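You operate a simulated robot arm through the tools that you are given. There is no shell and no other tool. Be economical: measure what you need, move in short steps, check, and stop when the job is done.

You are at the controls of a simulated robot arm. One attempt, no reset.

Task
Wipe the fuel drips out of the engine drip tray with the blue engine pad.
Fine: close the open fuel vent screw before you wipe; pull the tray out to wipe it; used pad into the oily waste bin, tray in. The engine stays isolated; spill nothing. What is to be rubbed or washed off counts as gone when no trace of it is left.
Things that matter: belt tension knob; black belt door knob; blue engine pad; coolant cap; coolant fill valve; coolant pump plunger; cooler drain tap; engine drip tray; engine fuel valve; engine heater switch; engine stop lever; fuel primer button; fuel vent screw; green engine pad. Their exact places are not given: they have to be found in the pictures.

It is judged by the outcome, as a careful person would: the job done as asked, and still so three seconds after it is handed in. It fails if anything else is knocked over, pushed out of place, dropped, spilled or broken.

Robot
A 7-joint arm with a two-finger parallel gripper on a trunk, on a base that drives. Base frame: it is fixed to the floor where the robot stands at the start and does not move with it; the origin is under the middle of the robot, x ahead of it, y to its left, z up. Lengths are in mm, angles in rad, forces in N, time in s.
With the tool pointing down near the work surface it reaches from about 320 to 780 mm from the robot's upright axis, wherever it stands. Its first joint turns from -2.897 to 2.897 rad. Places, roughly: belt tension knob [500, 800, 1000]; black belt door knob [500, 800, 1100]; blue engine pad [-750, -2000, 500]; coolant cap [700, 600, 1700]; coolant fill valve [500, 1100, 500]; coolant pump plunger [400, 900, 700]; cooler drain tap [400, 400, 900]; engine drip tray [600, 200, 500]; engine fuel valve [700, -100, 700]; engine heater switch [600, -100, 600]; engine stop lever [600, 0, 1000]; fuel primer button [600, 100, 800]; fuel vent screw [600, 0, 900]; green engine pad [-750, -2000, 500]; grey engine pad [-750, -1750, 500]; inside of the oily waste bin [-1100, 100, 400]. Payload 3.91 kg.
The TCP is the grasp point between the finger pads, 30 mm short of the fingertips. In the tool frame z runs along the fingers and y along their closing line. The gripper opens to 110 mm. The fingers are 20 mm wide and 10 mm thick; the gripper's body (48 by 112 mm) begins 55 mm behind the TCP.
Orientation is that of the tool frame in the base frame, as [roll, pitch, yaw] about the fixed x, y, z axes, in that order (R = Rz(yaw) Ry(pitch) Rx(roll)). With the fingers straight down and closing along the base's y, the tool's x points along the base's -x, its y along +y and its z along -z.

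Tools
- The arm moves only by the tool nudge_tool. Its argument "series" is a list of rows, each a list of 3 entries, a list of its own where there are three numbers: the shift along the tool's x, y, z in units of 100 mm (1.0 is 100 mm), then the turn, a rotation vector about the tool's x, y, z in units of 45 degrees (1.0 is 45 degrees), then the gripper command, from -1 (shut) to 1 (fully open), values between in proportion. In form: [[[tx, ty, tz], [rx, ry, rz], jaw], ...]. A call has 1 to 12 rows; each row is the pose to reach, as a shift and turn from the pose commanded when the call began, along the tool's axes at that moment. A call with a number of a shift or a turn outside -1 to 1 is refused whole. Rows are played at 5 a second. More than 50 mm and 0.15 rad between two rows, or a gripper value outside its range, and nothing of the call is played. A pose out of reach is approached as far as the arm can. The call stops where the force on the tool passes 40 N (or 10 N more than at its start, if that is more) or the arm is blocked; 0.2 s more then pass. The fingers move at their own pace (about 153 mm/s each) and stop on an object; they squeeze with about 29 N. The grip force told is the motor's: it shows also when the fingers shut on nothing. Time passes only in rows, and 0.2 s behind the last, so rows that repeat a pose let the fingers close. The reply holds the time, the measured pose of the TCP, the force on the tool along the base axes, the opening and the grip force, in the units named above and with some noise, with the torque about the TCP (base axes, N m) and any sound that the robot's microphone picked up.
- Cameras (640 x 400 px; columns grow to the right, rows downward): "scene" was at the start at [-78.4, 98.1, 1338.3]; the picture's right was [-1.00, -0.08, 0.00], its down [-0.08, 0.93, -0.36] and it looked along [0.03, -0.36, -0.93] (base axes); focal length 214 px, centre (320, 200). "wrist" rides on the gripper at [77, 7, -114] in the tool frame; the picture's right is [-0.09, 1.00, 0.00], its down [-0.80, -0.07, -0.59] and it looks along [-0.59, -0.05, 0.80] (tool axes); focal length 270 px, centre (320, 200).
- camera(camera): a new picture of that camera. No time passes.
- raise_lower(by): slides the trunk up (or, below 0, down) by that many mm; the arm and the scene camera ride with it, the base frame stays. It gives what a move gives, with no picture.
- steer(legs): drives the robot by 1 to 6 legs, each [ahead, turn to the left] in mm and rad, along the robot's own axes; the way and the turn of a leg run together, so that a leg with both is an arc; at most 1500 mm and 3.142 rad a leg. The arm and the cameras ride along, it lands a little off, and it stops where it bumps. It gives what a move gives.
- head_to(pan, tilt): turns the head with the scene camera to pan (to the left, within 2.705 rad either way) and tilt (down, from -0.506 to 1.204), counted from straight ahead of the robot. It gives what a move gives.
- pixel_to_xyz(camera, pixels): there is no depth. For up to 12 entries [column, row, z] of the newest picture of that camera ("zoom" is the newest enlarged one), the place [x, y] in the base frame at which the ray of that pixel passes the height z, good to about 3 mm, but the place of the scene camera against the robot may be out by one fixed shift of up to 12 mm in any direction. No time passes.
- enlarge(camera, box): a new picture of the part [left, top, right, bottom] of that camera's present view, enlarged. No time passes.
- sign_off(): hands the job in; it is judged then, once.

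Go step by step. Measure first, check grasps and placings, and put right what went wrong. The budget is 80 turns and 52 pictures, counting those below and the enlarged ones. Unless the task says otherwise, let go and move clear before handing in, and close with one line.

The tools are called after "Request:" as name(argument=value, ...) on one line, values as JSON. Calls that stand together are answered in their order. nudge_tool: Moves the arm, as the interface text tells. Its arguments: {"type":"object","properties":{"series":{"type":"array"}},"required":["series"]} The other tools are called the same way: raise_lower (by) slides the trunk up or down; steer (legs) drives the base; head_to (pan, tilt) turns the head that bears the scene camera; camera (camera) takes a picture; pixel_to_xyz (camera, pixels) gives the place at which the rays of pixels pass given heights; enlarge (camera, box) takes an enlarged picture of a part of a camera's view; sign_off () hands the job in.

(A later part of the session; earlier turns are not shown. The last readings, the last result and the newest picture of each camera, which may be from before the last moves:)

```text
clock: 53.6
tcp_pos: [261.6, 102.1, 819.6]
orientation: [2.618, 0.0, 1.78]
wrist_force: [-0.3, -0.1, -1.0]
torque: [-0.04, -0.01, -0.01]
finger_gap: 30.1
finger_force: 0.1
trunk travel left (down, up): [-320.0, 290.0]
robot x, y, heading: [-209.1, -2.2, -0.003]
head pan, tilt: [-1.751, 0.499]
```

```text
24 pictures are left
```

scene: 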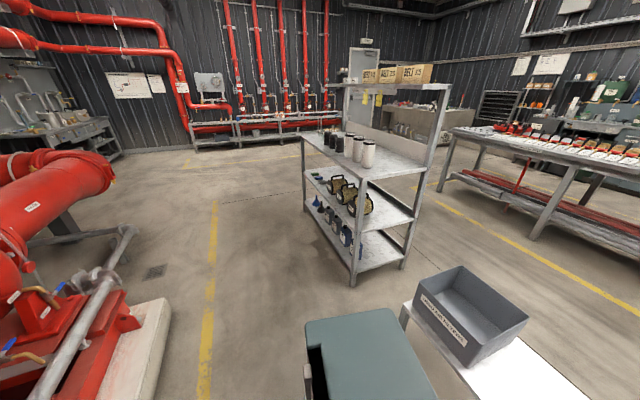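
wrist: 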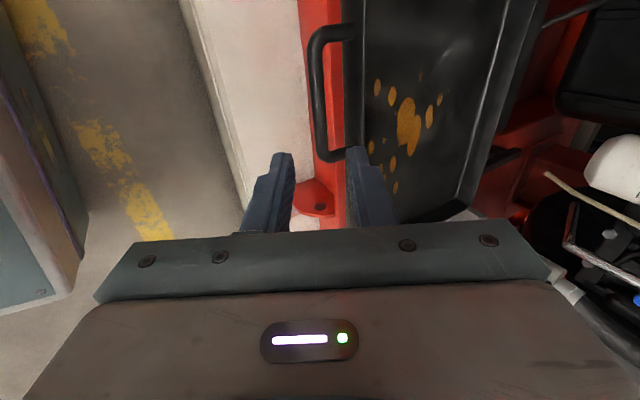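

A three-tier shelf stands at (360,170); the pads may be at its middle shelf's left end. Enlarge.

Request:
enlarge(camera="scene", box=[290, 120, 440, 280])

Request:
pixel_to_xyz(camera="scene", pixels=[[304, 172, 500], [360, 235, 500], [413, 219, 500], [318, 178, 500], [355, 287, 0], [404, 268, 0], [306, 212, 0], [404, 300, 500], [480, 400, 500]])

```text
2.50 times, centred on (365, 200) of scene
```

zoom: 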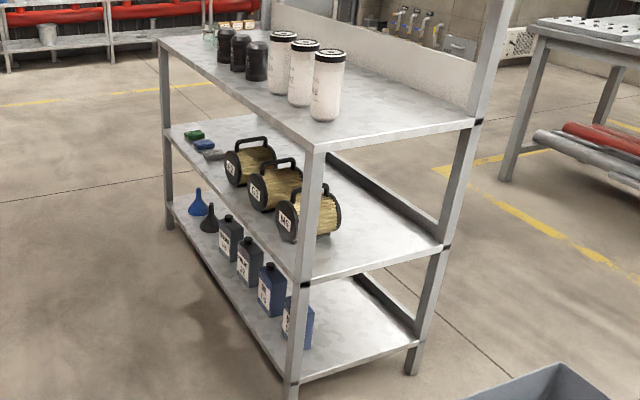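

```text
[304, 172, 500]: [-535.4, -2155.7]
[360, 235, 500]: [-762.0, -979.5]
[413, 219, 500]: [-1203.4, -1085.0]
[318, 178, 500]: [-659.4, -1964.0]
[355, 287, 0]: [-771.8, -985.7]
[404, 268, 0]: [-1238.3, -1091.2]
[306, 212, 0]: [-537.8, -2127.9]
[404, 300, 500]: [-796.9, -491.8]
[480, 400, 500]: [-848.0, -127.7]
```

The middle shelf holds green, blue, grey pads at zoom (193,135), (203,145), (213,155), near the front edge. Measure them.

Request:
pixel_to_xyz(camera="zoom", pixels=[[194, 136, 505], [203, 147, 505], [215, 156, 505], [168, 131, 495], [300, 281, 495], [445, 245, 495], [160, 38, 870], [315, 145, 870]])

```text
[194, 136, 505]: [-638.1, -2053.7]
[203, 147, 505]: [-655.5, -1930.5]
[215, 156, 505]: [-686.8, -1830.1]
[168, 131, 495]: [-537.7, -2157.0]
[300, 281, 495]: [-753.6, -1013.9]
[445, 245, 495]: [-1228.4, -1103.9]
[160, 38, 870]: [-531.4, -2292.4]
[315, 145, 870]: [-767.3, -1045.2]
```

Blue pad ≈(−655,−1930), ~75 mm behind the shelf's front edge, under an upper shelf. I'll drive to a stand-off point at about (131,−1781) facing the shelf (heading −2.954).

Request:
steer(legs=[[0, -1.382], [1000, 0], [813, 0], [0, -1.572]])

Request:
head_to(pan=0.0, tilt=0.7)

Request:
camera(camera="scene")

```text
clock: 70.0
tcp_pos: [-317.3, -1957.5, 820.1]
orientation: [2.618, 0.0, -1.18]
wrist_force: [0.2, -0.3, 0.5]
torque: [-0.01, 0.03, 0.02]
finger_gap: 30.5
finger_force: 0.1
trunk travel left (down, up): [-320.0, 290.0]
robot x, y, heading: [125.9, -1768.5, -2.961]
head pan, tilt: [-1.751, 0.499]
```

```text
clock: 71.8
tcp_pos: [-317.4, -1958.0, 820.3]
orientation: [2.617, 0.0, -1.18]
wrist_force: [0.3, -0.3, -0.8]
torque: [0.0, 0.02, -0.01]
finger_gap: 30.3
finger_force: 0.1
trunk travel left (down, up): [-320.0, 290.0]
robot x, y, heading: [126.0, -1772.7, -2.961]
head pan, tilt: [0.0, 0.7]
```

```text
22 pictures are left
```

scene: 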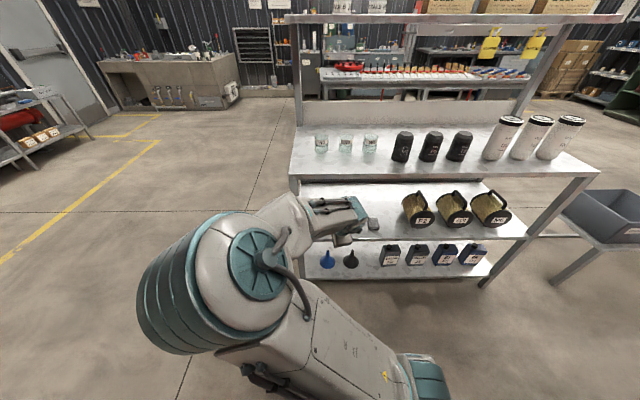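

The arm hides the pads in the scene view; I'll drive 150 mm closer, square the tool's yaw to the shelf and view with the wrist camera.

Request:
steer(legs=[[150, 0]])

Request:
nudge_tool(series=[[[0, 0, 0], [0, -0.064, 0.11], 0], [[0, 0, 0], [0, -0.127, 0.22], 0], [[0, 0, 0], [0, -0.127, 0.22], 0]])

Request:
nudge_tool(series=[[[-0.3, 0, 0], [0, 0, 0], 0], [[-0.6, 0, 0], [0, 0, 0], 0], [[-0.9, 0, 0], [0, 0, 0], 0], [[-0.9, 0, 0], [0, 0, 0], 0]])

Request:
raise_lower(by=-150)

Request:
camera(camera="wrist")

```text
clock: 73.1
tcp_pos: [-466.4, -1986.2, 820.2]
orientation: [2.62, -0.001, -1.179]
wrist_force: [-0.1, 0.8, 0.1]
torque: [0.0, 0.02, 0.0]
finger_gap: 30.2
finger_force: 0.1
trunk travel left (down, up): [-320.0, 290.0]
robot x, y, heading: [-12.9, -1797.5, -2.96]
head pan, tilt: [0.0, 0.7]
```

```text
clock: 73.9
tcp_pos: [-465.5, -1986.2, 821.4]
orientation: [2.618, -0.001, -1.379]
wrist_force: [-0.1, -0.3, 0.8]
torque: [-0.01, -0.01, 0.03]
finger_gap: 55.0
finger_force: 0.0
trunk travel left (down, up): [-320.0, 290.0]
robot x, y, heading: [-20.4, -1801.1, -2.961]
head pan, tilt: [0.0, 0.7]
```

```text
clock: 74.9
tcp_pos: [-484.0, -1896.7, 820.3]
orientation: [2.62, 0.002, -1.375]
wrist_force: [0.2, -0.3, -0.3]
torque: [0.01, -0.02, -0.02]
finger_gap: 55.0
finger_force: 0.0
trunk travel left (down, up): [-320.0, 290.0]
robot x, y, heading: [-23.7, -1796.6, -2.955]
head pan, tilt: [0.0, 0.7]
```

```text
clock: 76.7
tcp_pos: [-484.6, -1897.1, 671.6]
orientation: [2.618, -0.001, -1.379]
wrist_force: [0.7, -0.2, -0.3]
torque: [0.0, 0.02, -0.03]
finger_gap: 55.0
finger_force: 0.0
trunk travel left (down, up): [-170.0, 440.0]
robot x, y, heading: [-22.3, -1802.9, -2.958]
head pan, tilt: [0.0, 0.7]
```

```text
21 pictures are left
```

wrist: 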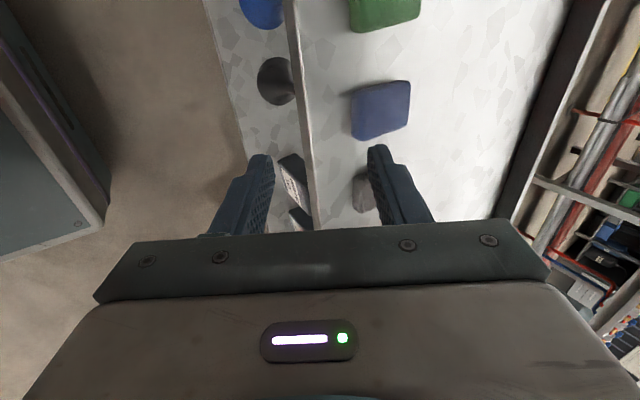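

The blue pad shows at (381,110), green at (385,12), grey near (362,190). Measure corners.

Request:
pixel_to_xyz(camera="wrist", pixels=[[381, 110, 510], [355, 90, 510], [410, 80, 510], [352, 138, 510], [405, 125, 510], [301, 60, 500], [315, 200, 500], [385, 30, 510], [362, 180, 510]])

Request:
enlarge(camera="wrist", box=[300, 50, 460, 150])

```text
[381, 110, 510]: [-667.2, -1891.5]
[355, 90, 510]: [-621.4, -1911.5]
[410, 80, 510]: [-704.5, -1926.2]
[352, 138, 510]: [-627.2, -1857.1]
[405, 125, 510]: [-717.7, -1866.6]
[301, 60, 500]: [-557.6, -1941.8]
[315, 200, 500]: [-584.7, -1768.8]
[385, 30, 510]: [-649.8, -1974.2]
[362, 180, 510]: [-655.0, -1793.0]
```

```text
4.00 times, centred on (380, 100) of wrist
```

zoom: 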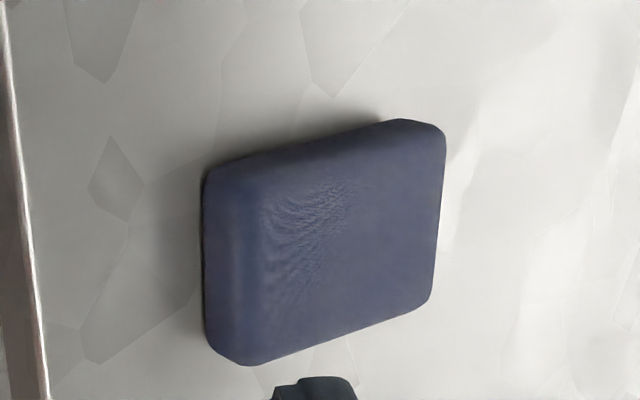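

Combining views, pad top ≈(−657,−1894,520), about 80×55 mm, aligned to the shelf. I'll turn the gripper −90° about its axis so it closes across the 55 mm side, then approach.

Request:
nudge_tool(series=[[[0, 0, 0], [0, 0, -0.18], 0.2], [[0, 0, 0], [0, 0, -0.36], 0.2], [[0, 0, 0], [0, 0, -0.54], 0.2], [[0, 0, 0], [0, 0, -0.72], 0.2], [[0, 0, 0], [0, 0, -0.9], 0.2], [[0, 0, 0], [0, 0, -1], 0.2], [[0, 0, 0], [0, 0, -1], 0.2]])

Request:
nudge_tool(series=[[[0, 0, 0], [0, 0, -0.18], 0.2], [[0, 0, 0], [0, 0, -0.36], 0.2], [[0, 0, 0], [0, 0, -0.54], 0.2], [[0, 0, 0], [0, 0, -0.72], 0.2], [[0, 0, 0], [0, 0, -0.9], 0.2], [[0, 0, 0], [0, 0, -1], 0.2], [[0, 0, 0], [0, 0, -1], 0.2]])

Request:
nudge_tool(series=[[[-0.25, -0.12, 0.25], [0, 0, 0], 0.2], [[-0.5, -0.24, 0.5], [0, 0, 0], 0.2], [[-0.7, -0.36, 0.8], [0, 0, 0], 0.2], [[-0.7, -0.36, 0.8], [0, 0, 0], 0.2]])

Request:
camera(camera="wrist")

```text
clock: 78.3
tcp_pos: [-484.9, -1896.8, 670.6]
orientation: [2.754, 0.361, -0.663]
wrist_force: [0.0, -0.4, -0.7]
torque: [-0.01, 0.0, -0.02]
finger_gap: 66.2
finger_force: 0.0
trunk travel left (down, up): [-170.0, 440.0]
robot x, y, heading: [-23.6, -1799.0, -2.959]
head pan, tilt: [0.0, 0.7]
```

```text
clock: 79.9
tcp_pos: [-484.0, -1896.8, 671.6]
orientation: [-3.139, 0.523, 0.193]
wrist_force: [-0.2, -0.1, 0.1]
torque: [0.04, 0.02, -0.02]
finger_gap: 66.0
finger_force: 0.1
trunk travel left (down, up): [-170.0, 440.0]
robot x, y, heading: [-25.0, -1799.9, -2.963]
head pan, tilt: [0.0, 0.7]
```

```text
clock: 80.9
tcp_pos: [-589.2, -1881.9, 637.1]
orientation: [-3.141, 0.524, 0.193]
wrist_force: [-0.2, -0.5, -1.6]
torque: [0.0, 0.0, -0.01]
finger_gap: 66.1
finger_force: 0.0
trunk travel left (down, up): [-170.0, 440.0]
robot x, y, heading: [-21.9, -1800.2, -2.961]
head pan, tilt: [0.0, 0.7]
```

```text
19 pictures are left
```

wrist: 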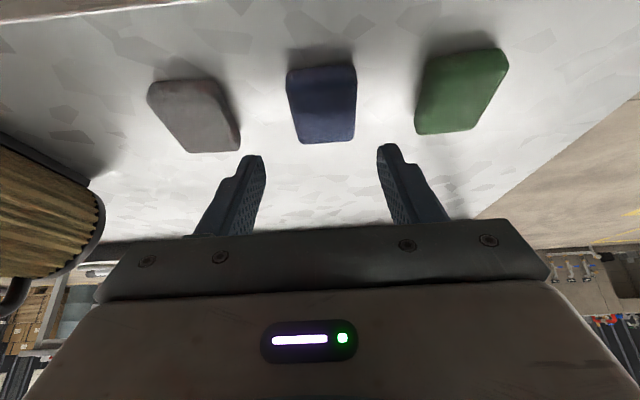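

The blue pad is centred at (322,103), on the tool axis; neighbours are ≥70 mm away. Open to 84 mm, advance 100 mm, then creep down until contact.

Request:
nudge_tool(series=[[[0, 0.02, 0.2], [0, 0, 0], 0.53], [[0, 0.02, 0.5], [0, 0, 0], 0.53], [[0, 0.02, 0.8], [0, 0, 0], 0.53], [[0, 0.02, 1.0], [0, 0, 0], 0.53], [[0, 0.02, 1.0], [0, 0, 0], 0.53]])

Request:
camera(camera="wrist")

```text
clock: 82.1
tcp_pos: [-638.5, -1891.4, 551.1]
orientation: [-3.141, 0.523, 0.192]
wrist_force: [5.8, 2.1, 7.1]
torque: [-0.27, -0.18, 0.29]
finger_gap: 83.9
finger_force: 0.1
trunk travel left (down, up): [-170.0, 440.0]
robot x, y, heading: [-21.9, -1798.3, -2.961]
head pan, tilt: [0.0, 0.7]
```

```text
18 pictures are left
```

wrist: 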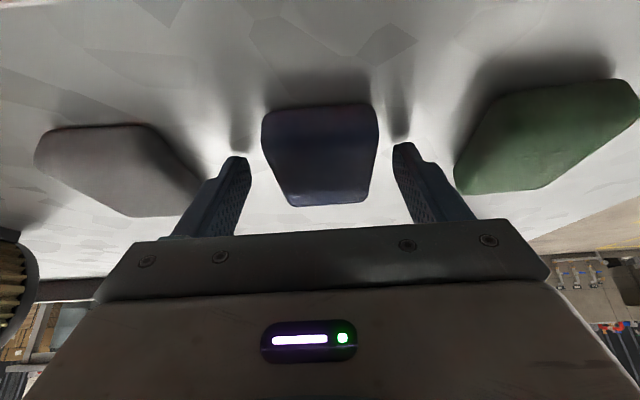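

Fingertips touch the shelf at TCP z 551 (shelf ≈520). I'll lift 8 mm straight up and close on the pad.

Request:
nudge_tool(series=[[[-0.04, 0, -0.07], [0, 0, 0], 0.53], [[-0.04, 0, -0.07], [0, 0, 0], 0.2], [[-0.04, 0, -0.07], [0, 0, 0], -0.2], [[-0.04, 0, -0.07], [0, 0, 0], -1], [[-0.04, 0, -0.07], [0, 0, 0], -1], [[-0.04, 0, -0.07], [0, 0, 0], -1]])

```text
clock: 83.5
tcp_pos: [-639.1, -1893.2, 558.5]
orientation: [3.141, 0.523, 0.192]
wrist_force: [-1.4, -1.2, -0.2]
torque: [-0.02, -0.02, 0.03]
finger_gap: 53.8
finger_force: 28.8
trunk travel left (down, up): [-170.0, 440.0]
robot x, y, heading: [-20.6, -1800.4, -2.959]
head pan, tilt: [0.0, 0.7]
```

Gripped at 53.8 mm. Lift 40 mm, then withdraw 100 mm outward.

Request:
nudge_tool(series=[[[-0.1, 0, -0.173], [0, 0, 0], -1], [[-0.2, 0, -0.346], [0, 0, 0], -1], [[0.1, 0, -0.52], [0, 0, 0], -1], [[0.4, 0, -0.7], [0, 0, 0], -1], [[0.7, 0, -0.87], [0, 0, 0], -1], [[0.7, 0, -0.87], [0, 0, 0], -1]])

Request:
camera(camera="wrist")

```text
clock: 84.9
tcp_pos: [-535.7, -1874.0, 599.2]
orientation: [3.142, 0.523, 0.196]
wrist_force: [0.3, -0.5, -0.5]
torque: [0.02, 0.02, 0.0]
finger_gap: 53.8
finger_force: 29.1
trunk travel left (down, up): [-170.0, 440.0]
robot x, y, heading: [-19.2, -1800.8, -2.957]
head pan, tilt: [0.0, 0.7]
```

```text
17 pictures are left
```

wrist: 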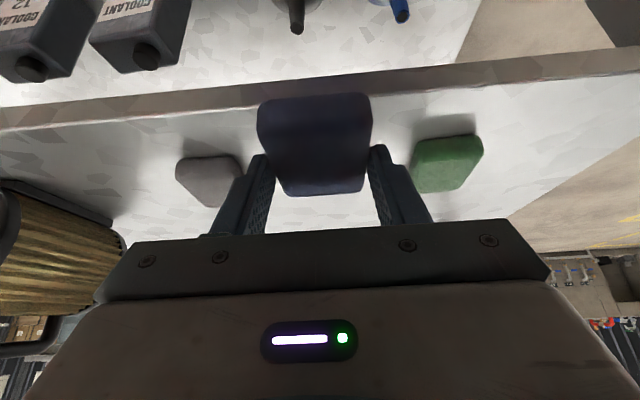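

The pad is firmly held. Raise the trunk 200 mm, back out and drive to (−250,−50) facing heading 0.21 at the engine.

Request:
raise_lower(by=200)

Request:
steer(legs=[[-150, 0], [0, -1.54], [1000, 0], [764, 0], [0, -1.576]])

Request:
head_to(pan=0.1, tilt=0.9)

Request:
camera(camera="scene")

```text
clock: 87.0
tcp_pos: [-537.9, -1873.7, 798.8]
orientation: [3.141, 0.524, 0.192]
wrist_force: [-0.1, 0.4, -0.3]
torque: [0.01, 0.0, -0.01]
finger_gap: 53.8
finger_force: 28.9
trunk travel left (down, up): [-370.0, 240.0]
robot x, y, heading: [-23.4, -1801.3, -2.959]
head pan, tilt: [0.0, 0.7]
```

```text
clock: 104.5
tcp_pos: [251.8, 43.5, 798.1]
orientation: [3.141, 0.524, -2.913]
wrist_force: [0.1, 0.6, -0.5]
torque: [0.02, -0.02, -0.01]
finger_gap: 54.0
finger_force: 29.7
trunk travel left (down, up): [-370.0, 240.0]
robot x, y, heading: [-262.3, -46.4, 0.22]
head pan, tilt: [0.0, 0.7]
```

```text
clock: 105.3
tcp_pos: [252.0, 45.2, 800.0]
orientation: [3.141, 0.523, -2.913]
wrist_force: [-0.6, -0.2, -0.7]
torque: [-0.02, -0.03, 0.01]
finger_gap: 53.8
finger_force: 29.3
trunk travel left (down, up): [-370.0, 240.0]
robot x, y, heading: [-262.6, -46.0, 0.216]
head pan, tilt: [0.099, 0.901]
```

```text
16 pictures are left
```

scene: 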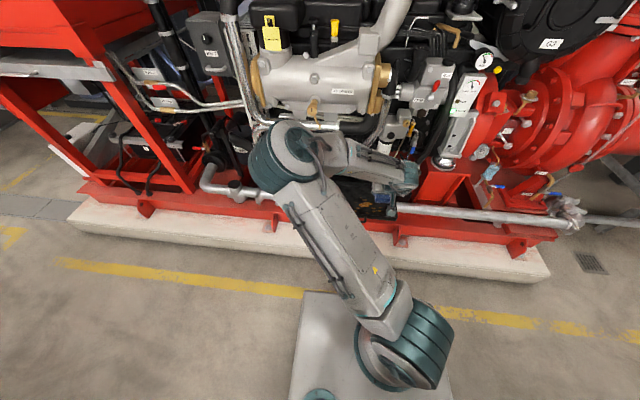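

Driven to (−262,−46), heading 0.22. Move 100 mm ahead and lower the trunk to look at the drips with the wrist camera.

Request:
steer(legs=[[100, 0]])

Request:
raise_lower(by=-180)

Request:
camera(camera="wrist")

```text
clock: 106.4
tcp_pos: [348.6, 66.0, 799.4]
orientation: [3.141, 0.523, -2.914]
wrist_force: [0.4, -0.2, -0.9]
torque: [-0.02, 0.0, 0.04]
finger_gap: 54.0
finger_force: 28.8
trunk travel left (down, up): [-370.0, 240.0]
robot x, y, heading: [-161.3, -28.2, 0.222]
head pan, tilt: [0.099, 0.901]
```

```text
clock: 108.4
tcp_pos: [348.2, 66.2, 619.1]
orientation: [-3.141, 0.524, -2.913]
wrist_force: [0.6, 1.0, -0.2]
torque: [0.02, 0.02, 0.01]
finger_gap: 54.0
finger_force: 29.1
trunk travel left (down, up): [-190.0, 420.0]
robot x, y, heading: [-167.3, -24.8, 0.22]
head pan, tilt: [0.099, 0.901]
```

```text
15 pictures are left
```

wrist: 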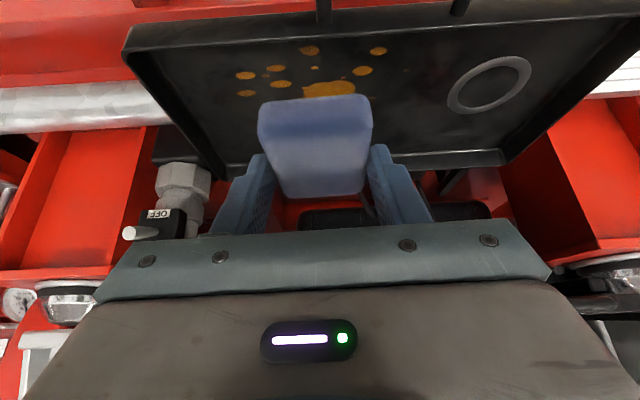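

The drips show at rows 50–95, columns 240–385. Measure them at two heights to triangulate the tray floor.

Request:
pixel_to_xyz(camera="wrist", pixels=[[329, 90, 450], [329, 90, 430], [309, 50, 450], [309, 50, 430], [378, 50, 450], [378, 50, 430], [245, 76, 440], [245, 93, 440], [281, 84, 440], [362, 71, 440], [379, 98, 440], [485, 85, 440]])

Request:
pixel_to_xyz(camera="wrist", pixels=[[127, 48, 465], [640, 20, 465], [215, 175, 465], [500, 155, 465], [155, 60, 440], [235, 165, 440], [485, 150, 440], [320, 20, 465]])

```text
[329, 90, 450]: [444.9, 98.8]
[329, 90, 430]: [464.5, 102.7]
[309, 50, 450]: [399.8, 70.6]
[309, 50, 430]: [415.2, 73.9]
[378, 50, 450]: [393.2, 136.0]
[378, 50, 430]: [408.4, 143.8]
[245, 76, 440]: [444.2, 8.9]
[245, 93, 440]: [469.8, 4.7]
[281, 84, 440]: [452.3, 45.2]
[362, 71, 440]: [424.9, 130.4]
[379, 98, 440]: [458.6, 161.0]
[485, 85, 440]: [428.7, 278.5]
```

```text
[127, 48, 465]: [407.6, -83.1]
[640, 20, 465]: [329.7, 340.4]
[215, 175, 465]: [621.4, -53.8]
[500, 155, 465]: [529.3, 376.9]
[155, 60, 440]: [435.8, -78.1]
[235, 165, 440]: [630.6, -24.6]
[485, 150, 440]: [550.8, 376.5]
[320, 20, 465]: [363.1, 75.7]
```

The floor triangulates to z≈457 and drips lie within tray coordinates n 395–512, l −95…65. Pad bottom is ~38 mm below the TCP, so I'll go over the first stroke's start, then down toward the floor.

Request:
nudge_tool(series=[[[-0.17, 0.2, 0.1], [0, 0, 0], -1], [[-0.35, 0.4, 0.2], [0, 0, 0], -1], [[-0.52, 0.63, 0.3], [0, 0, 0], -1], [[-0.52, 0.63, 0.3], [0, 0, 0], -1]])

Request:
nudge_tool(series=[[[0.15, 0, 0.26], [0, 0, 0], -1], [[0.3, 0, 0.52], [0, 0, 0], -1], [[0.45, 0, 0.78], [0, 0, 0], -1], [[0.52, 0, 0.9], [0, 0, 0], -1], [[0.52, 0, 0.9], [0, 0, 0], -1]])

Request:
nudge_tool(series=[[[0.02, 0, 0.035], [0, 0, 0], -1], [[0.04, 0, 0.07], [0, 0, 0], -1], [[0.06, 0, 0.104], [0, 0, 0], -1], [[0.07, 0, 0.121], [0, 0, 0], -1], [[0.07, 0, 0.121], [0, 0, 0], -1]])

```text
clock: 109.4
tcp_pos: [393.5, 140.5, 618.3]
orientation: [3.14, 0.524, -2.912]
wrist_force: [-0.4, 0.7, -0.4]
torque: [-0.01, -0.01, -0.01]
finger_gap: 53.8
finger_force: 29.0
trunk travel left (down, up): [-190.0, 420.0]
robot x, y, heading: [-166.3, -26.8, 0.219]
head pan, tilt: [0.099, 0.901]
```

```text
clock: 110.6
tcp_pos: [393.7, 141.1, 514.9]
orientation: [-3.141, 0.523, -2.912]
wrist_force: [0.5, 0.5, -0.6]
torque: [-0.01, 0.03, 0.0]
finger_gap: 54.0
finger_force: 28.7
trunk travel left (down, up): [-190.0, 420.0]
robot x, y, heading: [-164.2, -29.8, 0.222]
head pan, tilt: [0.099, 0.901]
```

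```text
clock: 111.8
tcp_pos: [392.1, 140.7, 502.3]
orientation: [3.14, 0.524, -2.915]
wrist_force: [0.8, 0.0, -0.2]
torque: [0.0, 0.0, 0.04]
finger_gap: 53.8
finger_force: 28.5
trunk travel left (down, up): [-190.0, 420.0]
robot x, y, heading: [-165.0, -24.7, 0.217]
head pan, tilt: [0.099, 0.901]
```

No contact yet at TCP z 502. Creep down 20 mm more in 3 mm steps.

Request:
nudge_tool(series=[[[0.02, 0, 0.035], [0, 0, 0], -1], [[0.035, 0, 0.06], [0, 0, 0], -1], [[0.05, 0, 0.087], [0, 0, 0], -1], [[0.05, 0, 0.087], [0, 0, 0], -1]])

```text
clock: 112.8
tcp_pos: [395.5, 141.2, 497.0]
orientation: [3.141, 0.535, -2.912]
wrist_force: [1.8, 1.7, 17.3]
torque: [-0.08, 0.32, -0.01]
finger_gap: 54.1
finger_force: 28.2
trunk travel left (down, up): [-190.0, 420.0]
robot x, y, heading: [-160.3, -28.4, 0.217]
head pan, tilt: [0.099, 0.901]
stopped in row 4: the force on the tool passed its limit (the readings are from after the stop); the commanded pose is now the measured one
```

Contact with 17 N at TCP z 497. Now stroke right (−y of tool) 100 mm, then 65 mm more.

Request:
nudge_tool(series=[[[0.005, -0.15, 0.01], [0, 0, 0], -1], [[0.005, -0.3, 0.01], [0, 0, 0], -1], [[0.005, -0.45, 0.01], [0, 0, 0], -1], [[0.005, -0.6, 0.01], [0, 0, 0], -1], [[0.005, -0.75, 0.01], [0, 0, 0], -1], [[0.005, -0.9, 0.01], [0, 0, 0], -1], [[0.005, -1, 0.01], [0, 0, 0], -1]])

Request:
nudge_tool(series=[[[0, -0.15, 0], [0, 0, 0], -1], [[0, -0.3, 0], [0, 0, 0], -1], [[0, -0.45, 0], [0, 0, 0], -1], [[0, -0.6, 0], [0, 0, 0], -1], [[0, -0.68, 0], [0, 0, 0], -1], [[0, -0.68, 0], [0, 0, 0], -1]])

```text
clock: 113.6
tcp_pos: [406.6, 103.4, 496.3]
orientation: [3.141, 0.54, -2.912]
wrist_force: [3.8, -3.2, 14.2]
torque: [-0.09, 0.14, -0.02]
finger_gap: 53.9
finger_force: 29.0
trunk travel left (down, up): [-190.0, 420.0]
robot x, y, heading: [-163.1, -27.1, 0.219]
head pan, tilt: [0.099, 0.901]
stopped in row 3: the force on the tool passed its limit (the readings are from after the stop); the commanded pose is now the measured one
```

```text
clock: 115.0
tcp_pos: [420.1, 38.1, 496.5]
orientation: [3.139, 0.54, -2.911]
wrist_force: [-2.1, 9.7, 27.1]
torque: [0.46, -0.27, 0.13]
finger_gap: 53.7
finger_force: 29.3
trunk travel left (down, up): [-190.0, 420.0]
robot x, y, heading: [-163.9, -27.5, 0.223]
head pan, tilt: [0.099, 0.901]
```

At l≈−50 with 27 N. Ease up 1 mm and go another 40 mm.

Request:
nudge_tool(series=[[[-0.005, -0.1, -0.009], [0, 0, 0], -1], [[-0.005, -0.2, -0.009], [0, 0, 0], -1], [[-0.005, -0.3, -0.009], [0, 0, 0], -1], [[-0.005, -0.42, -0.009], [0, 0, 0], -1], [[-0.005, -0.42, -0.009], [0, 0, 0], -1]])

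Request:
camera(camera="wrist")

```text
clock: 116.2
tcp_pos: [428.6, -3.1, 496.7]
orientation: [3.139, 0.535, -2.913]
wrist_force: [-0.3, 7.2, 19.4]
torque: [0.28, -0.23, 0.06]
finger_gap: 54.1
finger_force: 28.6
trunk travel left (down, up): [-190.0, 420.0]
robot x, y, heading: [-166.7, -26.5, 0.223]
head pan, tilt: [0.099, 0.901]
```

```text
14 pictures are left
```

wrist: 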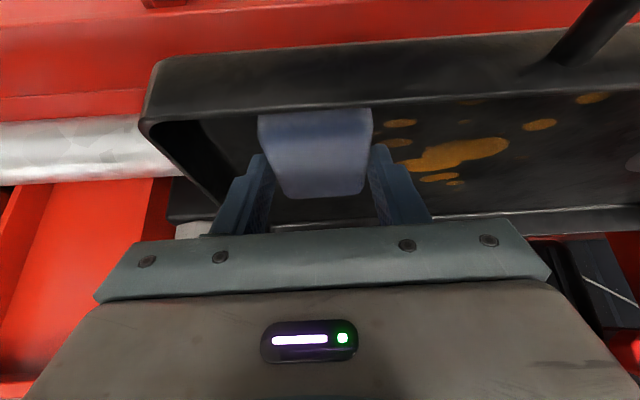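

Some drips remain at (590,98), (540,125), (460,152), (400,123). I'll measure which ones they are.

Request:
pixel_to_xyz(camera="wrist", pixels=[[590, 98, 457], [540, 125, 457], [505, 145, 457], [410, 163, 457], [400, 123, 457], [398, 142, 457], [438, 177, 457], [455, 183, 457], [315, 110, 475], [315, 192, 475]])

```text
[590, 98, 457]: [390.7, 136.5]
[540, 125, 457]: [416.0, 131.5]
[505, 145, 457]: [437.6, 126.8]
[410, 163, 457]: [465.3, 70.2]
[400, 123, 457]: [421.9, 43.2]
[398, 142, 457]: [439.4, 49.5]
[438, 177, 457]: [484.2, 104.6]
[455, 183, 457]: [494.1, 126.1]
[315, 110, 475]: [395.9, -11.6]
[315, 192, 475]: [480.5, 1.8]
```

Request:
enlarge(camera="wrist", box=[370, 70, 640, 210])

```text
2.37 times, centred on (505, 140) of wrist
```

zoom: 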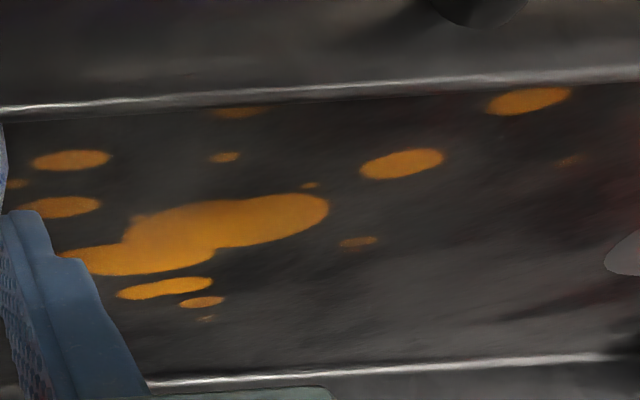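

The marks look only slightly duller, so wiping needs repeated strokes. I'll stroke back on a lane 35 mm deeper.

Request:
nudge_tool(series=[[[-0.15, 0, 0.085], [0, 0, 0], -1], [[-0.3, 0.05, 0.175], [0, 0, 0], -1], [[-0.3, 0.25, 0.175], [0, 0, 0], -1], [[-0.3, 0.45, 0.175], [0, 0, 0], -1], [[-0.3, 0.65, 0.175], [0, 0, 0], -1], [[-0.3, 0.85, 0.175], [0, 0, 0], -1], [[-0.3, 1, 0.175], [0, 0, 0], -1]])

Request:
nudge_tool(series=[[[0, 0.2, 0], [0, 0, 0], -1], [[0, 0.4, 0], [0, 0, 0], -1], [[0, 0.6, 0], [0, 0, 0], -1], [[0, 0.6, 0], [0, 0, 0], -1], [[0, 0.4, 0], [0, 0, 0], -1], [[0, 0.2, 0], [0, 0, 0], -1], [[0, 0, 0], [0, 0, 0], -1], [[0, -0.2, 0], [0, 0, 0], -1], [[0, -0.4, 0], [0, 0, 0], -1], [[0, -0.6, 0], [0, 0, 0], -1], [[0, -0.8, 0], [0, 0, 0], -1], [[0, -1, 0], [0, 0, 0], -1]])

Request:
camera(camera="wrist")

```text
clock: 117.8
tcp_pos: [440.0, 103.3, 495.3]
orientation: [3.139, 0.536, -2.912]
wrist_force: [0.4, -3.5, 8.0]
torque: [-0.22, -0.26, -0.06]
finger_gap: 54.2
finger_force: 29.0
trunk travel left (down, up): [-190.0, 420.0]
robot x, y, heading: [-164.4, -22.7, 0.227]
head pan, tilt: [0.099, 0.901]
```

```text
clock: 120.4
tcp_pos: [463.2, 6.0, 496.0]
orientation: [3.14, 0.537, -2.913]
wrist_force: [0.1, 2.1, 8.3]
torque: [0.11, -0.05, 0.0]
finger_gap: 53.9
finger_force: 29.0
trunk travel left (down, up): [-190.0, 420.0]
robot x, y, heading: [-161.9, -26.8, 0.218]
head pan, tilt: [0.099, 0.901]
```

```text
12 pictures are left
```

wrist: 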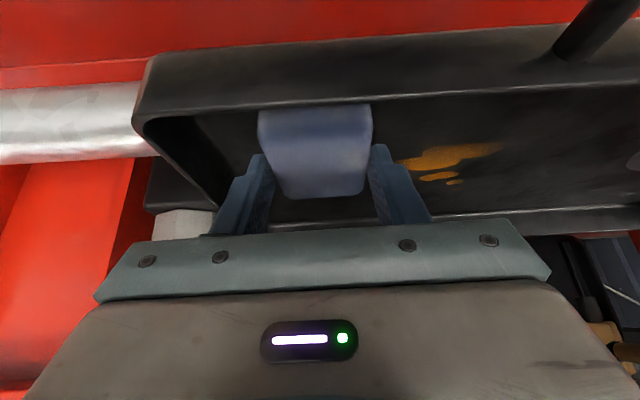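

The near lane is clean after repeated strokes; the tray slid in ~35 mm with the pad's drag. Remaining stains are at (400–500,145–185), deeper. I'll lift, shift 38 mm deeper, set down, and stroke sideways.

Request:
nudge_tool(series=[[[-0.06, 0, -0.104], [0, 0, 0], -1], [[-0.225, 0.15, -0.009], [0, 0, 0], -1], [[-0.39, 0.3, 0.086], [0, 0, 0], -1], [[-0.36, 0.3, 0.138], [0, 0, 0], -1], [[-0.33, 0.3, 0.19], [0, 0, 0], -1], [[-0.325, 0.3, 0.199], [0, 0, 0], -1], [[-0.325, 0.3, 0.199], [0, 0, 0], -1]])

Request:
nudge_tool(series=[[[0, 0.2, 0], [0, 0, 0], -1], [[0, 0.4, 0], [0, 0, 0], -1], [[0, 0.6, 0], [0, 0, 0], -1], [[0, 0.8, 0], [0, 0, 0], -1], [[0, 1, 0], [0, 0, 0], -1], [[0, 1, 0], [0, 0, 0], -1], [[0, 0.8, 0], [0, 0, 0], -1], [[0, 0.6, 0], [0, 0, 0], -1], [[0, 0.4, 0], [0, 0, 0], -1], [[0, 0.2, 0], [0, 0, 0], -1], [[0, 0, 0], [0, 0, 0], -1]])

Request:
nudge_tool(series=[[[0, 0.2, 0], [0, 0, 0], -1], [[0, 0.4, 0], [0, 0, 0], -1], [[0, 0.6, 0], [0, 0, 0], -1], [[0, 0.8, 0], [0, 0, 0], -1], [[0, 1, 0], [0, 0, 0], -1], [[0, 1, 0], [0, 0, 0], -1], [[0, 0.8, 0], [0, 0, 0], -1], [[0, 0.6, 0], [0, 0, 0], -1], [[0, 0.4, 0], [0, 0, 0], -1], [[0, 0.2, 0], [0, 0, 0], -1], [[0, 0, 0], [0, 0, 0], -1]])

Request:
camera(camera="wrist")

```text
clock: 122.0
tcp_pos: [495.4, 43.3, 494.8]
orientation: [3.14, 0.538, -2.914]
wrist_force: [-0.3, 0.0, 5.4]
torque: [-0.06, -0.03, 0.0]
finger_gap: 54.0
finger_force: 29.0
trunk travel left (down, up): [-190.0, 420.0]
robot x, y, heading: [-163.9, -32.6, 0.22]
head pan, tilt: [0.099, 0.901]
```

```text
clock: 124.4
tcp_pos: [494.0, 44.5, 496.5]
orientation: [3.14, 0.537, -2.912]
wrist_force: [-0.6, 3.3, 9.8]
torque: [0.09, -0.06, -0.02]
finger_gap: 53.9
finger_force: 29.3
trunk travel left (down, up): [-190.0, 420.0]
robot x, y, heading: [-163.7, -28.9, 0.227]
head pan, tilt: [0.099, 0.901]
```

```text
clock: 126.8
tcp_pos: [494.2, 42.9, 495.5]
orientation: [3.14, 0.539, -2.912]
wrist_force: [-0.7, 3.3, 10.3]
torque: [0.1, -0.07, 0.0]
finger_gap: 54.1
finger_force: 28.7
trunk travel left (down, up): [-190.0, 420.0]
robot x, y, heading: [-168.6, -22.8, 0.225]
head pan, tilt: [0.099, 0.901]
```

```text
11 pictures are left
```

wrist: 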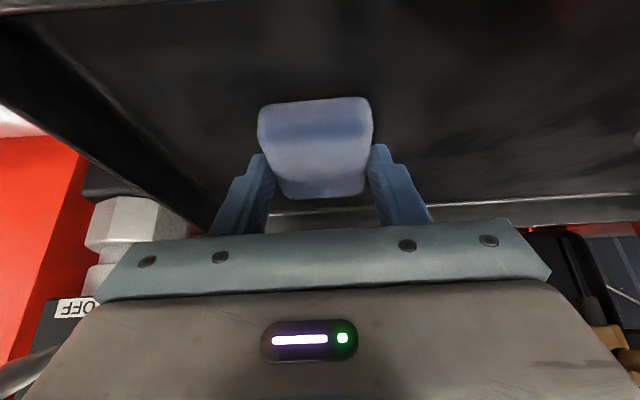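

No orange left in view. Lift 100 mm and look at the whole floor.

Request:
nudge_tool(series=[[[-0.15, 0, -0.26], [0, 0, 0], -1], [[-0.3, 0, -0.52], [0, 0, 0], -1], [[-0.4, 0, -0.69], [0, 0, 0], -1], [[-0.1, 0, -0.86], [0, 0, 0], -1], [[0.2, 0, -1.0], [0, 0, 0], -1], [[0.5, 0, -1.0], [0, 0, 0], -1], [[0.5, 0, -1.0], [0, 0, 0], -1]])

Request:
raise_lower(by=60)

Request:
camera(camera="wrist")

```text
clock: 128.4
tcp_pos: [402.0, 20.2, 556.1]
orientation: [3.138, 0.535, -2.912]
wrist_force: [0.4, 0.6, -0.6]
torque: [-0.02, -0.01, 0.0]
finger_gap: 53.9
finger_force: 28.5
trunk travel left (down, up): [-190.0, 420.0]
robot x, y, heading: [-164.3, -27.7, 0.222]
head pan, tilt: [0.099, 0.901]
```

```text
clock: 129.4
tcp_pos: [403.0, 19.9, 616.4]
orientation: [3.136, 0.536, -2.913]
wrist_force: [0.4, 0.0, -0.6]
torque: [-0.01, -0.01, 0.03]
finger_gap: 54.0
finger_force: 28.7
trunk travel left (down, up): [-250.0, 360.0]
robot x, y, heading: [-162.1, -27.0, 0.218]
head pan, tilt: [0.099, 0.901]
```

```text
10 pictures are left
```

wrist: 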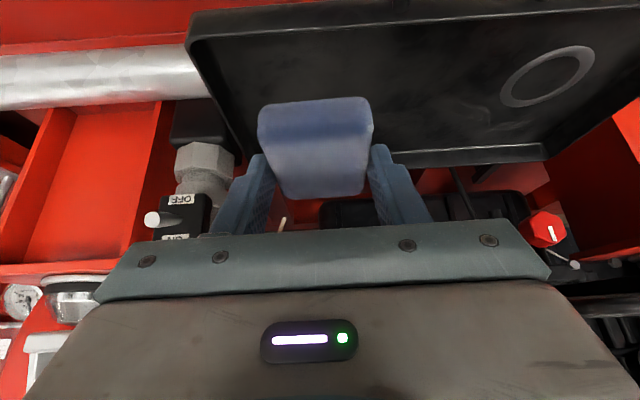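

The visible floor is clean but the pad hides the middle. I'll shift the arm right 90 mm and enlarge the floor.

Request:
nudge_tool(series=[[[0, -0.3, 0], [0, 0, 0], -1], [[0, -0.6, 0], [0, 0, 0], -1], [[0, -0.95, 0], [0, 0, 0], -1], [[0, -0.95, 0], [0, 0, 0], -1]])

Request:
enlarge(camera="wrist", box=[250, 0, 570, 200])

```text
clock: 130.4
tcp_pos: [424.5, -69.6, 614.2]
orientation: [3.138, 0.536, -2.911]
wrist_force: [-0.4, 0.4, -1.1]
torque: [0.04, -0.01, 0.0]
finger_gap: 53.9
finger_force: 29.1
trunk travel left (down, up): [-250.0, 360.0]
robot x, y, heading: [-162.9, -26.9, 0.225]
head pan, tilt: [0.099, 0.901]
```

```text
2.00 times, centred on (410, 100) of wrist
```

zoom: 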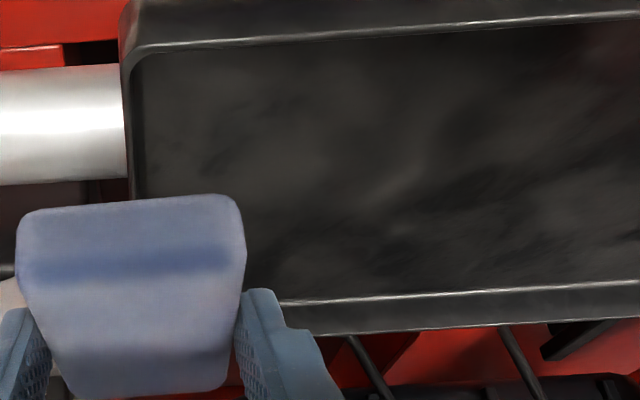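

The tray floor is clean. Now raise, back off and turn to face the oily waste bin (around (−1080,120)), then look.

Request:
raise_lower(by=200)

Request:
steer(legs=[[-100, 0], [0, 2.72]])

Request:
head_to(pan=0.0, tilt=0.75)

Request:
camera(camera="scene")

```text
clock: 132.6
tcp_pos: [424.0, -70.9, 814.6]
orientation: [3.138, 0.536, -2.911]
wrist_force: [0.4, -0.6, -0.8]
torque: [-0.01, -0.01, 0.02]
finger_gap: 54.0
finger_force: 29.5
trunk travel left (down, up): [-450.0, 160.0]
robot x, y, heading: [-163.4, -25.5, 0.219]
head pan, tilt: [0.099, 0.901]
```

```text
clock: 140.1
tcp_pos: [-776.9, 234.9, 816.0]
orientation: [3.139, 0.537, -0.198]
wrist_force: [-0.4, 0.2, -0.7]
torque: [0.01, 0.01, -0.03]
finger_gap: 54.0
finger_force: 28.8
trunk travel left (down, up): [-450.0, 160.0]
robot x, y, heading: [-260.2, -48.7, 2.937]
head pan, tilt: [0.099, 0.901]
```

```text
clock: 140.8
tcp_pos: [-777.2, 234.2, 815.5]
orientation: [3.137, 0.537, -0.197]
wrist_force: [0.7, 0.3, -1.3]
torque: [-0.01, -0.02, -0.01]
finger_gap: 54.1
finger_force: 28.9
trunk travel left (down, up): [-450.0, 160.0]
robot x, y, heading: [-260.1, -49.9, 2.938]
head pan, tilt: [0.0, 0.75]
```

```text
8 pictures are left
```

scene: 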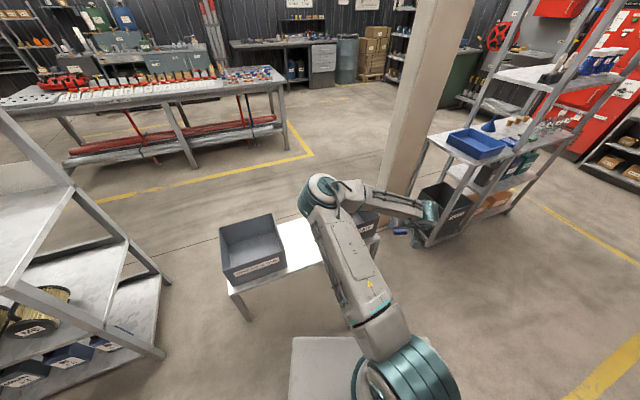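

The arm partly hides the oily waste bin near (365,222). Measure reference points on the bench and bins.

Request:
pixel_to_xyz(camera="scene", pixels=[[232, 283, 400], [286, 264, 400], [272, 213, 550], [221, 232, 550], [380, 215, 550], [380, 240, 400], [365, 228, 500], [295, 230, 400]])

Request:
enlarge(camera="scene", box=[210, 170, 450, 320])

```text
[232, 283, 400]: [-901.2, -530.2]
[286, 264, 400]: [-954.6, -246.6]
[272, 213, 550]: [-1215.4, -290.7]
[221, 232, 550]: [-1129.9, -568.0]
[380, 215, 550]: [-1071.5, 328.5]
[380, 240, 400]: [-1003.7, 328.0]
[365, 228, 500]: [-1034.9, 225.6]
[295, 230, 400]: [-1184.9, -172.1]
```

```text
2.67 times, centred on (330, 245) of scene
```

zoom: 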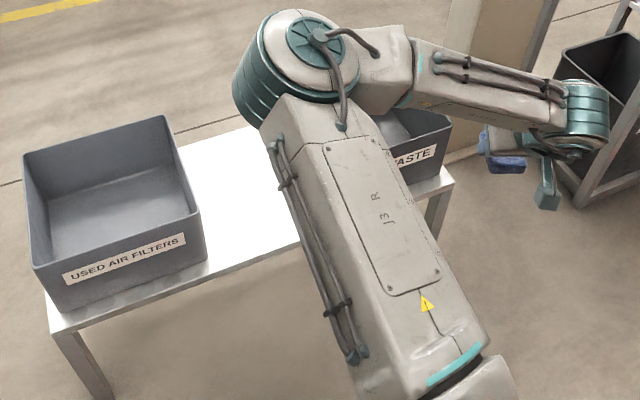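

The oily waste bin sits at the bench's right end, centre around (−1130,110), rim near z 550. I'll drive 200 mm ahead and swing the arm left over it at height, then check.

Request:
steer(legs=[[200, 0]])

Request:
nudge_tool(series=[[[0, 0.32, 0], [0, 0, 0], -1], [[0, 0.64, 0], [0, 0, 0], -1], [[0, 0.95, 0], [0, 0, 0], -1], [[0, 0.95, 0], [0, 0, 0], -1]])

Request:
nudge_tool(series=[[[-0.1, 0.32, 0.06], [0, 0, 0], -1], [[-0.2, 0.64, 0.12], [0, 0, 0], -1], [[-0.35, 0.95, 0.2], [0, 0, 0], -1], [[-0.35, 0.95, 0.2], [0, 0, 0], -1]])

Request:
camera(camera="wrist")

```text
clock: 142.4
tcp_pos: [-973.8, 275.3, 815.1]
orientation: [3.139, 0.536, -0.196]
wrist_force: [-0.1, -0.3, 0.0]
torque: [-0.01, 0.03, 0.02]
finger_gap: 53.8
finger_force: 28.7
trunk travel left (down, up): [-450.0, 160.0]
robot x, y, heading: [-458.3, -10.1, 2.938]
head pan, tilt: [0.0, 0.75]
```

```text
clock: 143.4
tcp_pos: [-991.3, 180.5, 815.7]
orientation: [3.14, 0.536, -0.198]
wrist_force: [-0.4, 0.0, 0.2]
torque: [-0.01, 0.01, -0.01]
finger_gap: 53.8
finger_force: 28.8
trunk travel left (down, up): [-450.0, 160.0]
robot x, y, heading: [-458.0, -3.3, 2.937]
head pan, tilt: [0.0, 0.75]
```

```text
clock: 144.4
tcp_pos: [-1049.5, 94.9, 815.4]
orientation: [3.139, 0.538, -0.199]
wrist_force: [0.0, 0.6, -0.7]
torque: [0.01, -0.03, 0.0]
finger_gap: 53.8
finger_force: 29.1
trunk travel left (down, up): [-450.0, 160.0]
robot x, y, heading: [-455.8, -3.0, 2.934]
head pan, tilt: [0.0, 0.75]
```

```text
6 pictures are left
```

wrist: 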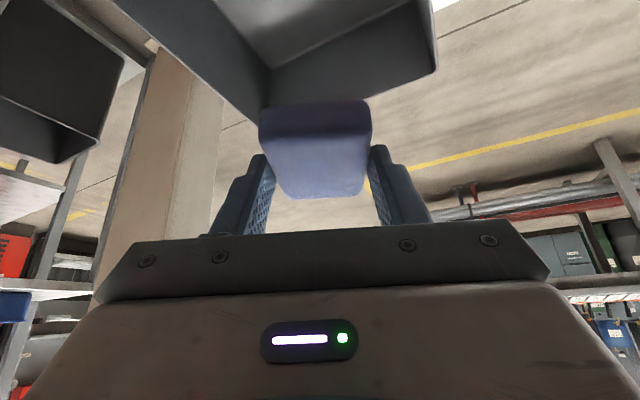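

The bin's rear rim corners show at (265,108) and (436,72). Measure them.

Request:
pixel_to_xyz(camera="wrist", pixels=[[265, 108, 550], [436, 72, 550], [265, 108, 500], [436, 72, 500], [270, 68, 400], [416, 1, 400], [115, 2, 550], [115, 2, 500]])

```text
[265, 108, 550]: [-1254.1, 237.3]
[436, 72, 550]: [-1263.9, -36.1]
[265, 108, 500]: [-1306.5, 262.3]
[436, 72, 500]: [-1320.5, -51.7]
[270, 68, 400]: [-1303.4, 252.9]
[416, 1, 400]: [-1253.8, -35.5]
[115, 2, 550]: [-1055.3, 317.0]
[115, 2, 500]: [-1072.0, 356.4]
```

Bin centre comes out near (−1110,115). Shift the pad over it (n+45), lower to z≈665, and check with the scene camera.

Request:
nudge_tool(series=[[[-0.2, -0.04, 0.11], [0, 0, 0], -1], [[-0.39, -0.08, 0.225], [0, 0, 0], -1], [[-0.39, -0.08, 0.225], [0, 0, 0], -1]])

Request:
raise_lower(by=-150)

Request:
enlarge(camera="scene", box=[200, 130, 440, 290])

```text
clock: 145.2
tcp_pos: [-1092.7, 112.7, 816.7]
orientation: [3.139, 0.537, -0.196]
wrist_force: [-0.6, 0.3, -1.1]
torque: [-0.01, -0.01, -0.01]
finger_gap: 53.9
finger_force: 28.6
trunk travel left (down, up): [-450.0, 160.0]
robot x, y, heading: [-454.8, -8.6, 2.94]
head pan, tilt: [0.0, 0.75]
```

```text
clock: 147.0
tcp_pos: [-1092.3, 114.2, 666.0]
orientation: [3.138, 0.535, -0.197]
wrist_force: [0.3, 0.0, 0.2]
torque: [0.02, -0.01, 0.01]
finger_gap: 54.0
finger_force: 28.2
trunk travel left (down, up): [-300.0, 310.0]
robot x, y, heading: [-457.2, -8.2, 2.939]
head pan, tilt: [0.0, 0.75]
```

```text
2.50 times, centred on (320, 210) of scene
```

zoom: 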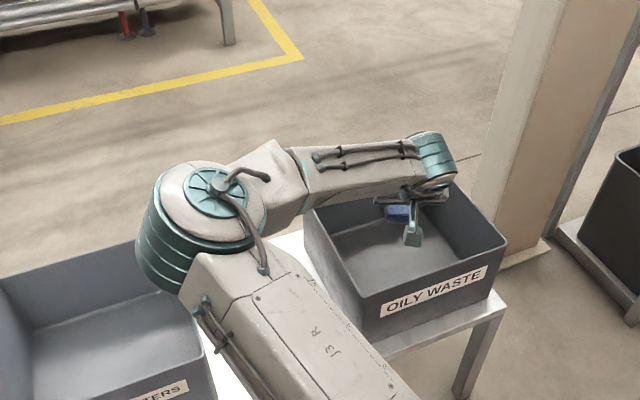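

The pad hangs over the OILY WASTE bin. Verify rim corners against the TCP.

Request:
pixel_to_xyz(camera="zoom", pixels=[[370, 297, 560], [506, 238, 560], [306, 208, 560], [450, 183, 560], [398, 215, 640], [375, 340, 420], [490, 290, 420]])

```text
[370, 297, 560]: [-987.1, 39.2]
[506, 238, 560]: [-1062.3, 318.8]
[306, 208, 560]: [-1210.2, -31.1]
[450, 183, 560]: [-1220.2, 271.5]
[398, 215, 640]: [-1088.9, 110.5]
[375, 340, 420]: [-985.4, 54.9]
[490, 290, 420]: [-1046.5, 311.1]
```

The pad is inside the rim; shift 25 mm right to centre, lower 110 mm, and release.

Request:
nudge_tool(series=[[[-0.04, -0.12, 0.025], [0, 0, 0], -1], [[-0.08, -0.27, 0.05], [0, 0, 0], -1], [[-0.08, -0.27, 0.05], [0, 0, 0], -1]])

Request:
raise_lower(by=-120)

Request:
nudge_tool(series=[[[0, 0, 0], [0, 0, 0], 0.4], [[0, 0, 0], [0, 0, 0], 0.6], [[0, 0, 0], [0, 0, 0], 0.6], [[0, 0, 0], [0, 0, 0], 0.6]])

Request:
raise_lower(by=270)

Request:
enlarge(camera="scene", box=[200, 130, 440, 290])

```text
clock: 147.8
tcp_pos: [-1097.0, 142.2, 666.6]
orientation: [3.139, 0.535, -0.197]
wrist_force: [0.4, 0.0, -1.0]
torque: [-0.02, 0.01, -0.01]
finger_gap: 53.7
finger_force: 29.0
trunk travel left (down, up): [-300.0, 310.0]
robot x, y, heading: [-455.0, -5.0, 2.939]
head pan, tilt: [0.0, 0.75]
```

```text
clock: 149.3
tcp_pos: [-1095.9, 142.2, 547.3]
orientation: [3.139, 0.536, -0.197]
wrist_force: [-0.8, -0.3, -1.1]
torque: [0.01, -0.01, 0.02]
finger_gap: 54.0
finger_force: 29.0
trunk travel left (down, up): [-180.0, 430.0]
robot x, y, heading: [-455.2, -11.0, 2.938]
head pan, tilt: [0.0, 0.75]
```

```text
clock: 150.3
tcp_pos: [-1097.0, 141.7, 547.3]
orientation: [3.141, 0.537, -0.197]
wrist_force: [0.1, -0.6, 0.1]
torque: [0.0, -0.01, -0.01]
finger_gap: 88.0
finger_force: 0.0
trunk travel left (down, up): [-180.0, 430.0]
robot x, y, heading: [-457.6, -5.9, 2.939]
head pan, tilt: [0.0, 0.75]
```

```text
clock: 153.0
tcp_pos: [-1096.7, 142.0, 817.3]
orientation: [3.14, 0.536, -0.198]
wrist_force: [-0.2, -0.5, -0.3]
torque: [0.01, 0.02, -0.03]
finger_gap: 88.1
finger_force: 0.0
trunk travel left (down, up): [-450.0, 160.0]
robot x, y, heading: [-457.2, -5.8, 2.936]
head pan, tilt: [0.0, 0.75]
```

```text
2.50 times, centred on (320, 210) of scene
```

zoom: 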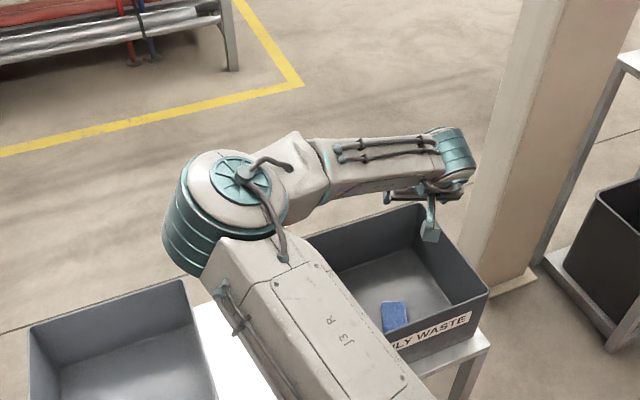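

The blue pad lies in the OILY WASTE bin. Retract the arm 90 mm, back off, turn to the engine and drive up to push the tray in.

Request:
nudge_tool(series=[[[0.25, 0, -0.15], [0, 0, 0], 0], [[0.5, 0, -0.3], [0, 0, 0], -0.5], [[0.78, 0, -0.45], [0, 0, 0], -1], [[0.78, 0, -0.45], [0, 0, 0], -1]])

Request:
steer(legs=[[-200, 0], [0, -2.72]])

Request:
steer(legs=[[60, 0]])

Request:
head_to(pan=0.0, tilt=0.9)

```text
clock: 154.0
tcp_pos: [-1007.0, 124.5, 814.8]
orientation: [3.14, 0.535, -0.198]
wrist_force: [0.1, 0.4, 0.3]
torque: [-0.02, 0.0, -0.01]
finger_gap: 0.0
finger_force: 29.1
trunk travel left (down, up): [-450.0, 160.0]
robot x, y, heading: [-457.3, -5.3, 2.938]
head pan, tilt: [0.0, 0.75]
```

```text
clock: 162.0
tcp_pos: [294.9, 65.0, 815.0]
orientation: [3.139, 0.535, -2.907]
wrist_force: [0.3, 0.1, -0.2]
torque: [0.0, 0.01, -0.01]
finger_gap: 0.0
finger_force: 29.2
trunk travel left (down, up): [-450.0, 160.0]
robot x, y, heading: [-262.5, -49.0, 0.232]
head pan, tilt: [0.0, 0.75]
```

```text
clock: 163.0
tcp_pos: [352.2, 78.1, 815.2]
orientation: [3.139, 0.536, -2.906]
wrist_force: [0.4, -0.3, 0.5]
torque: [-0.04, 0.01, 0.03]
finger_gap: 0.0
finger_force: 28.7
trunk travel left (down, up): [-450.0, 160.0]
robot x, y, heading: [-203.3, -36.6, 0.232]
head pan, tilt: [0.0, 0.75]
```

```text
clock: 163.7
tcp_pos: [350.8, 78.6, 814.6]
orientation: [3.139, 0.537, -2.907]
wrist_force: [-0.1, -0.6, 0.4]
torque: [0.0, 0.01, 0.0]
finger_gap: 0.3
finger_force: 28.5
trunk travel left (down, up): [-450.0, 160.0]
robot x, y, heading: [-203.3, -34.9, 0.232]
head pan, tilt: [0.0, 0.901]
```

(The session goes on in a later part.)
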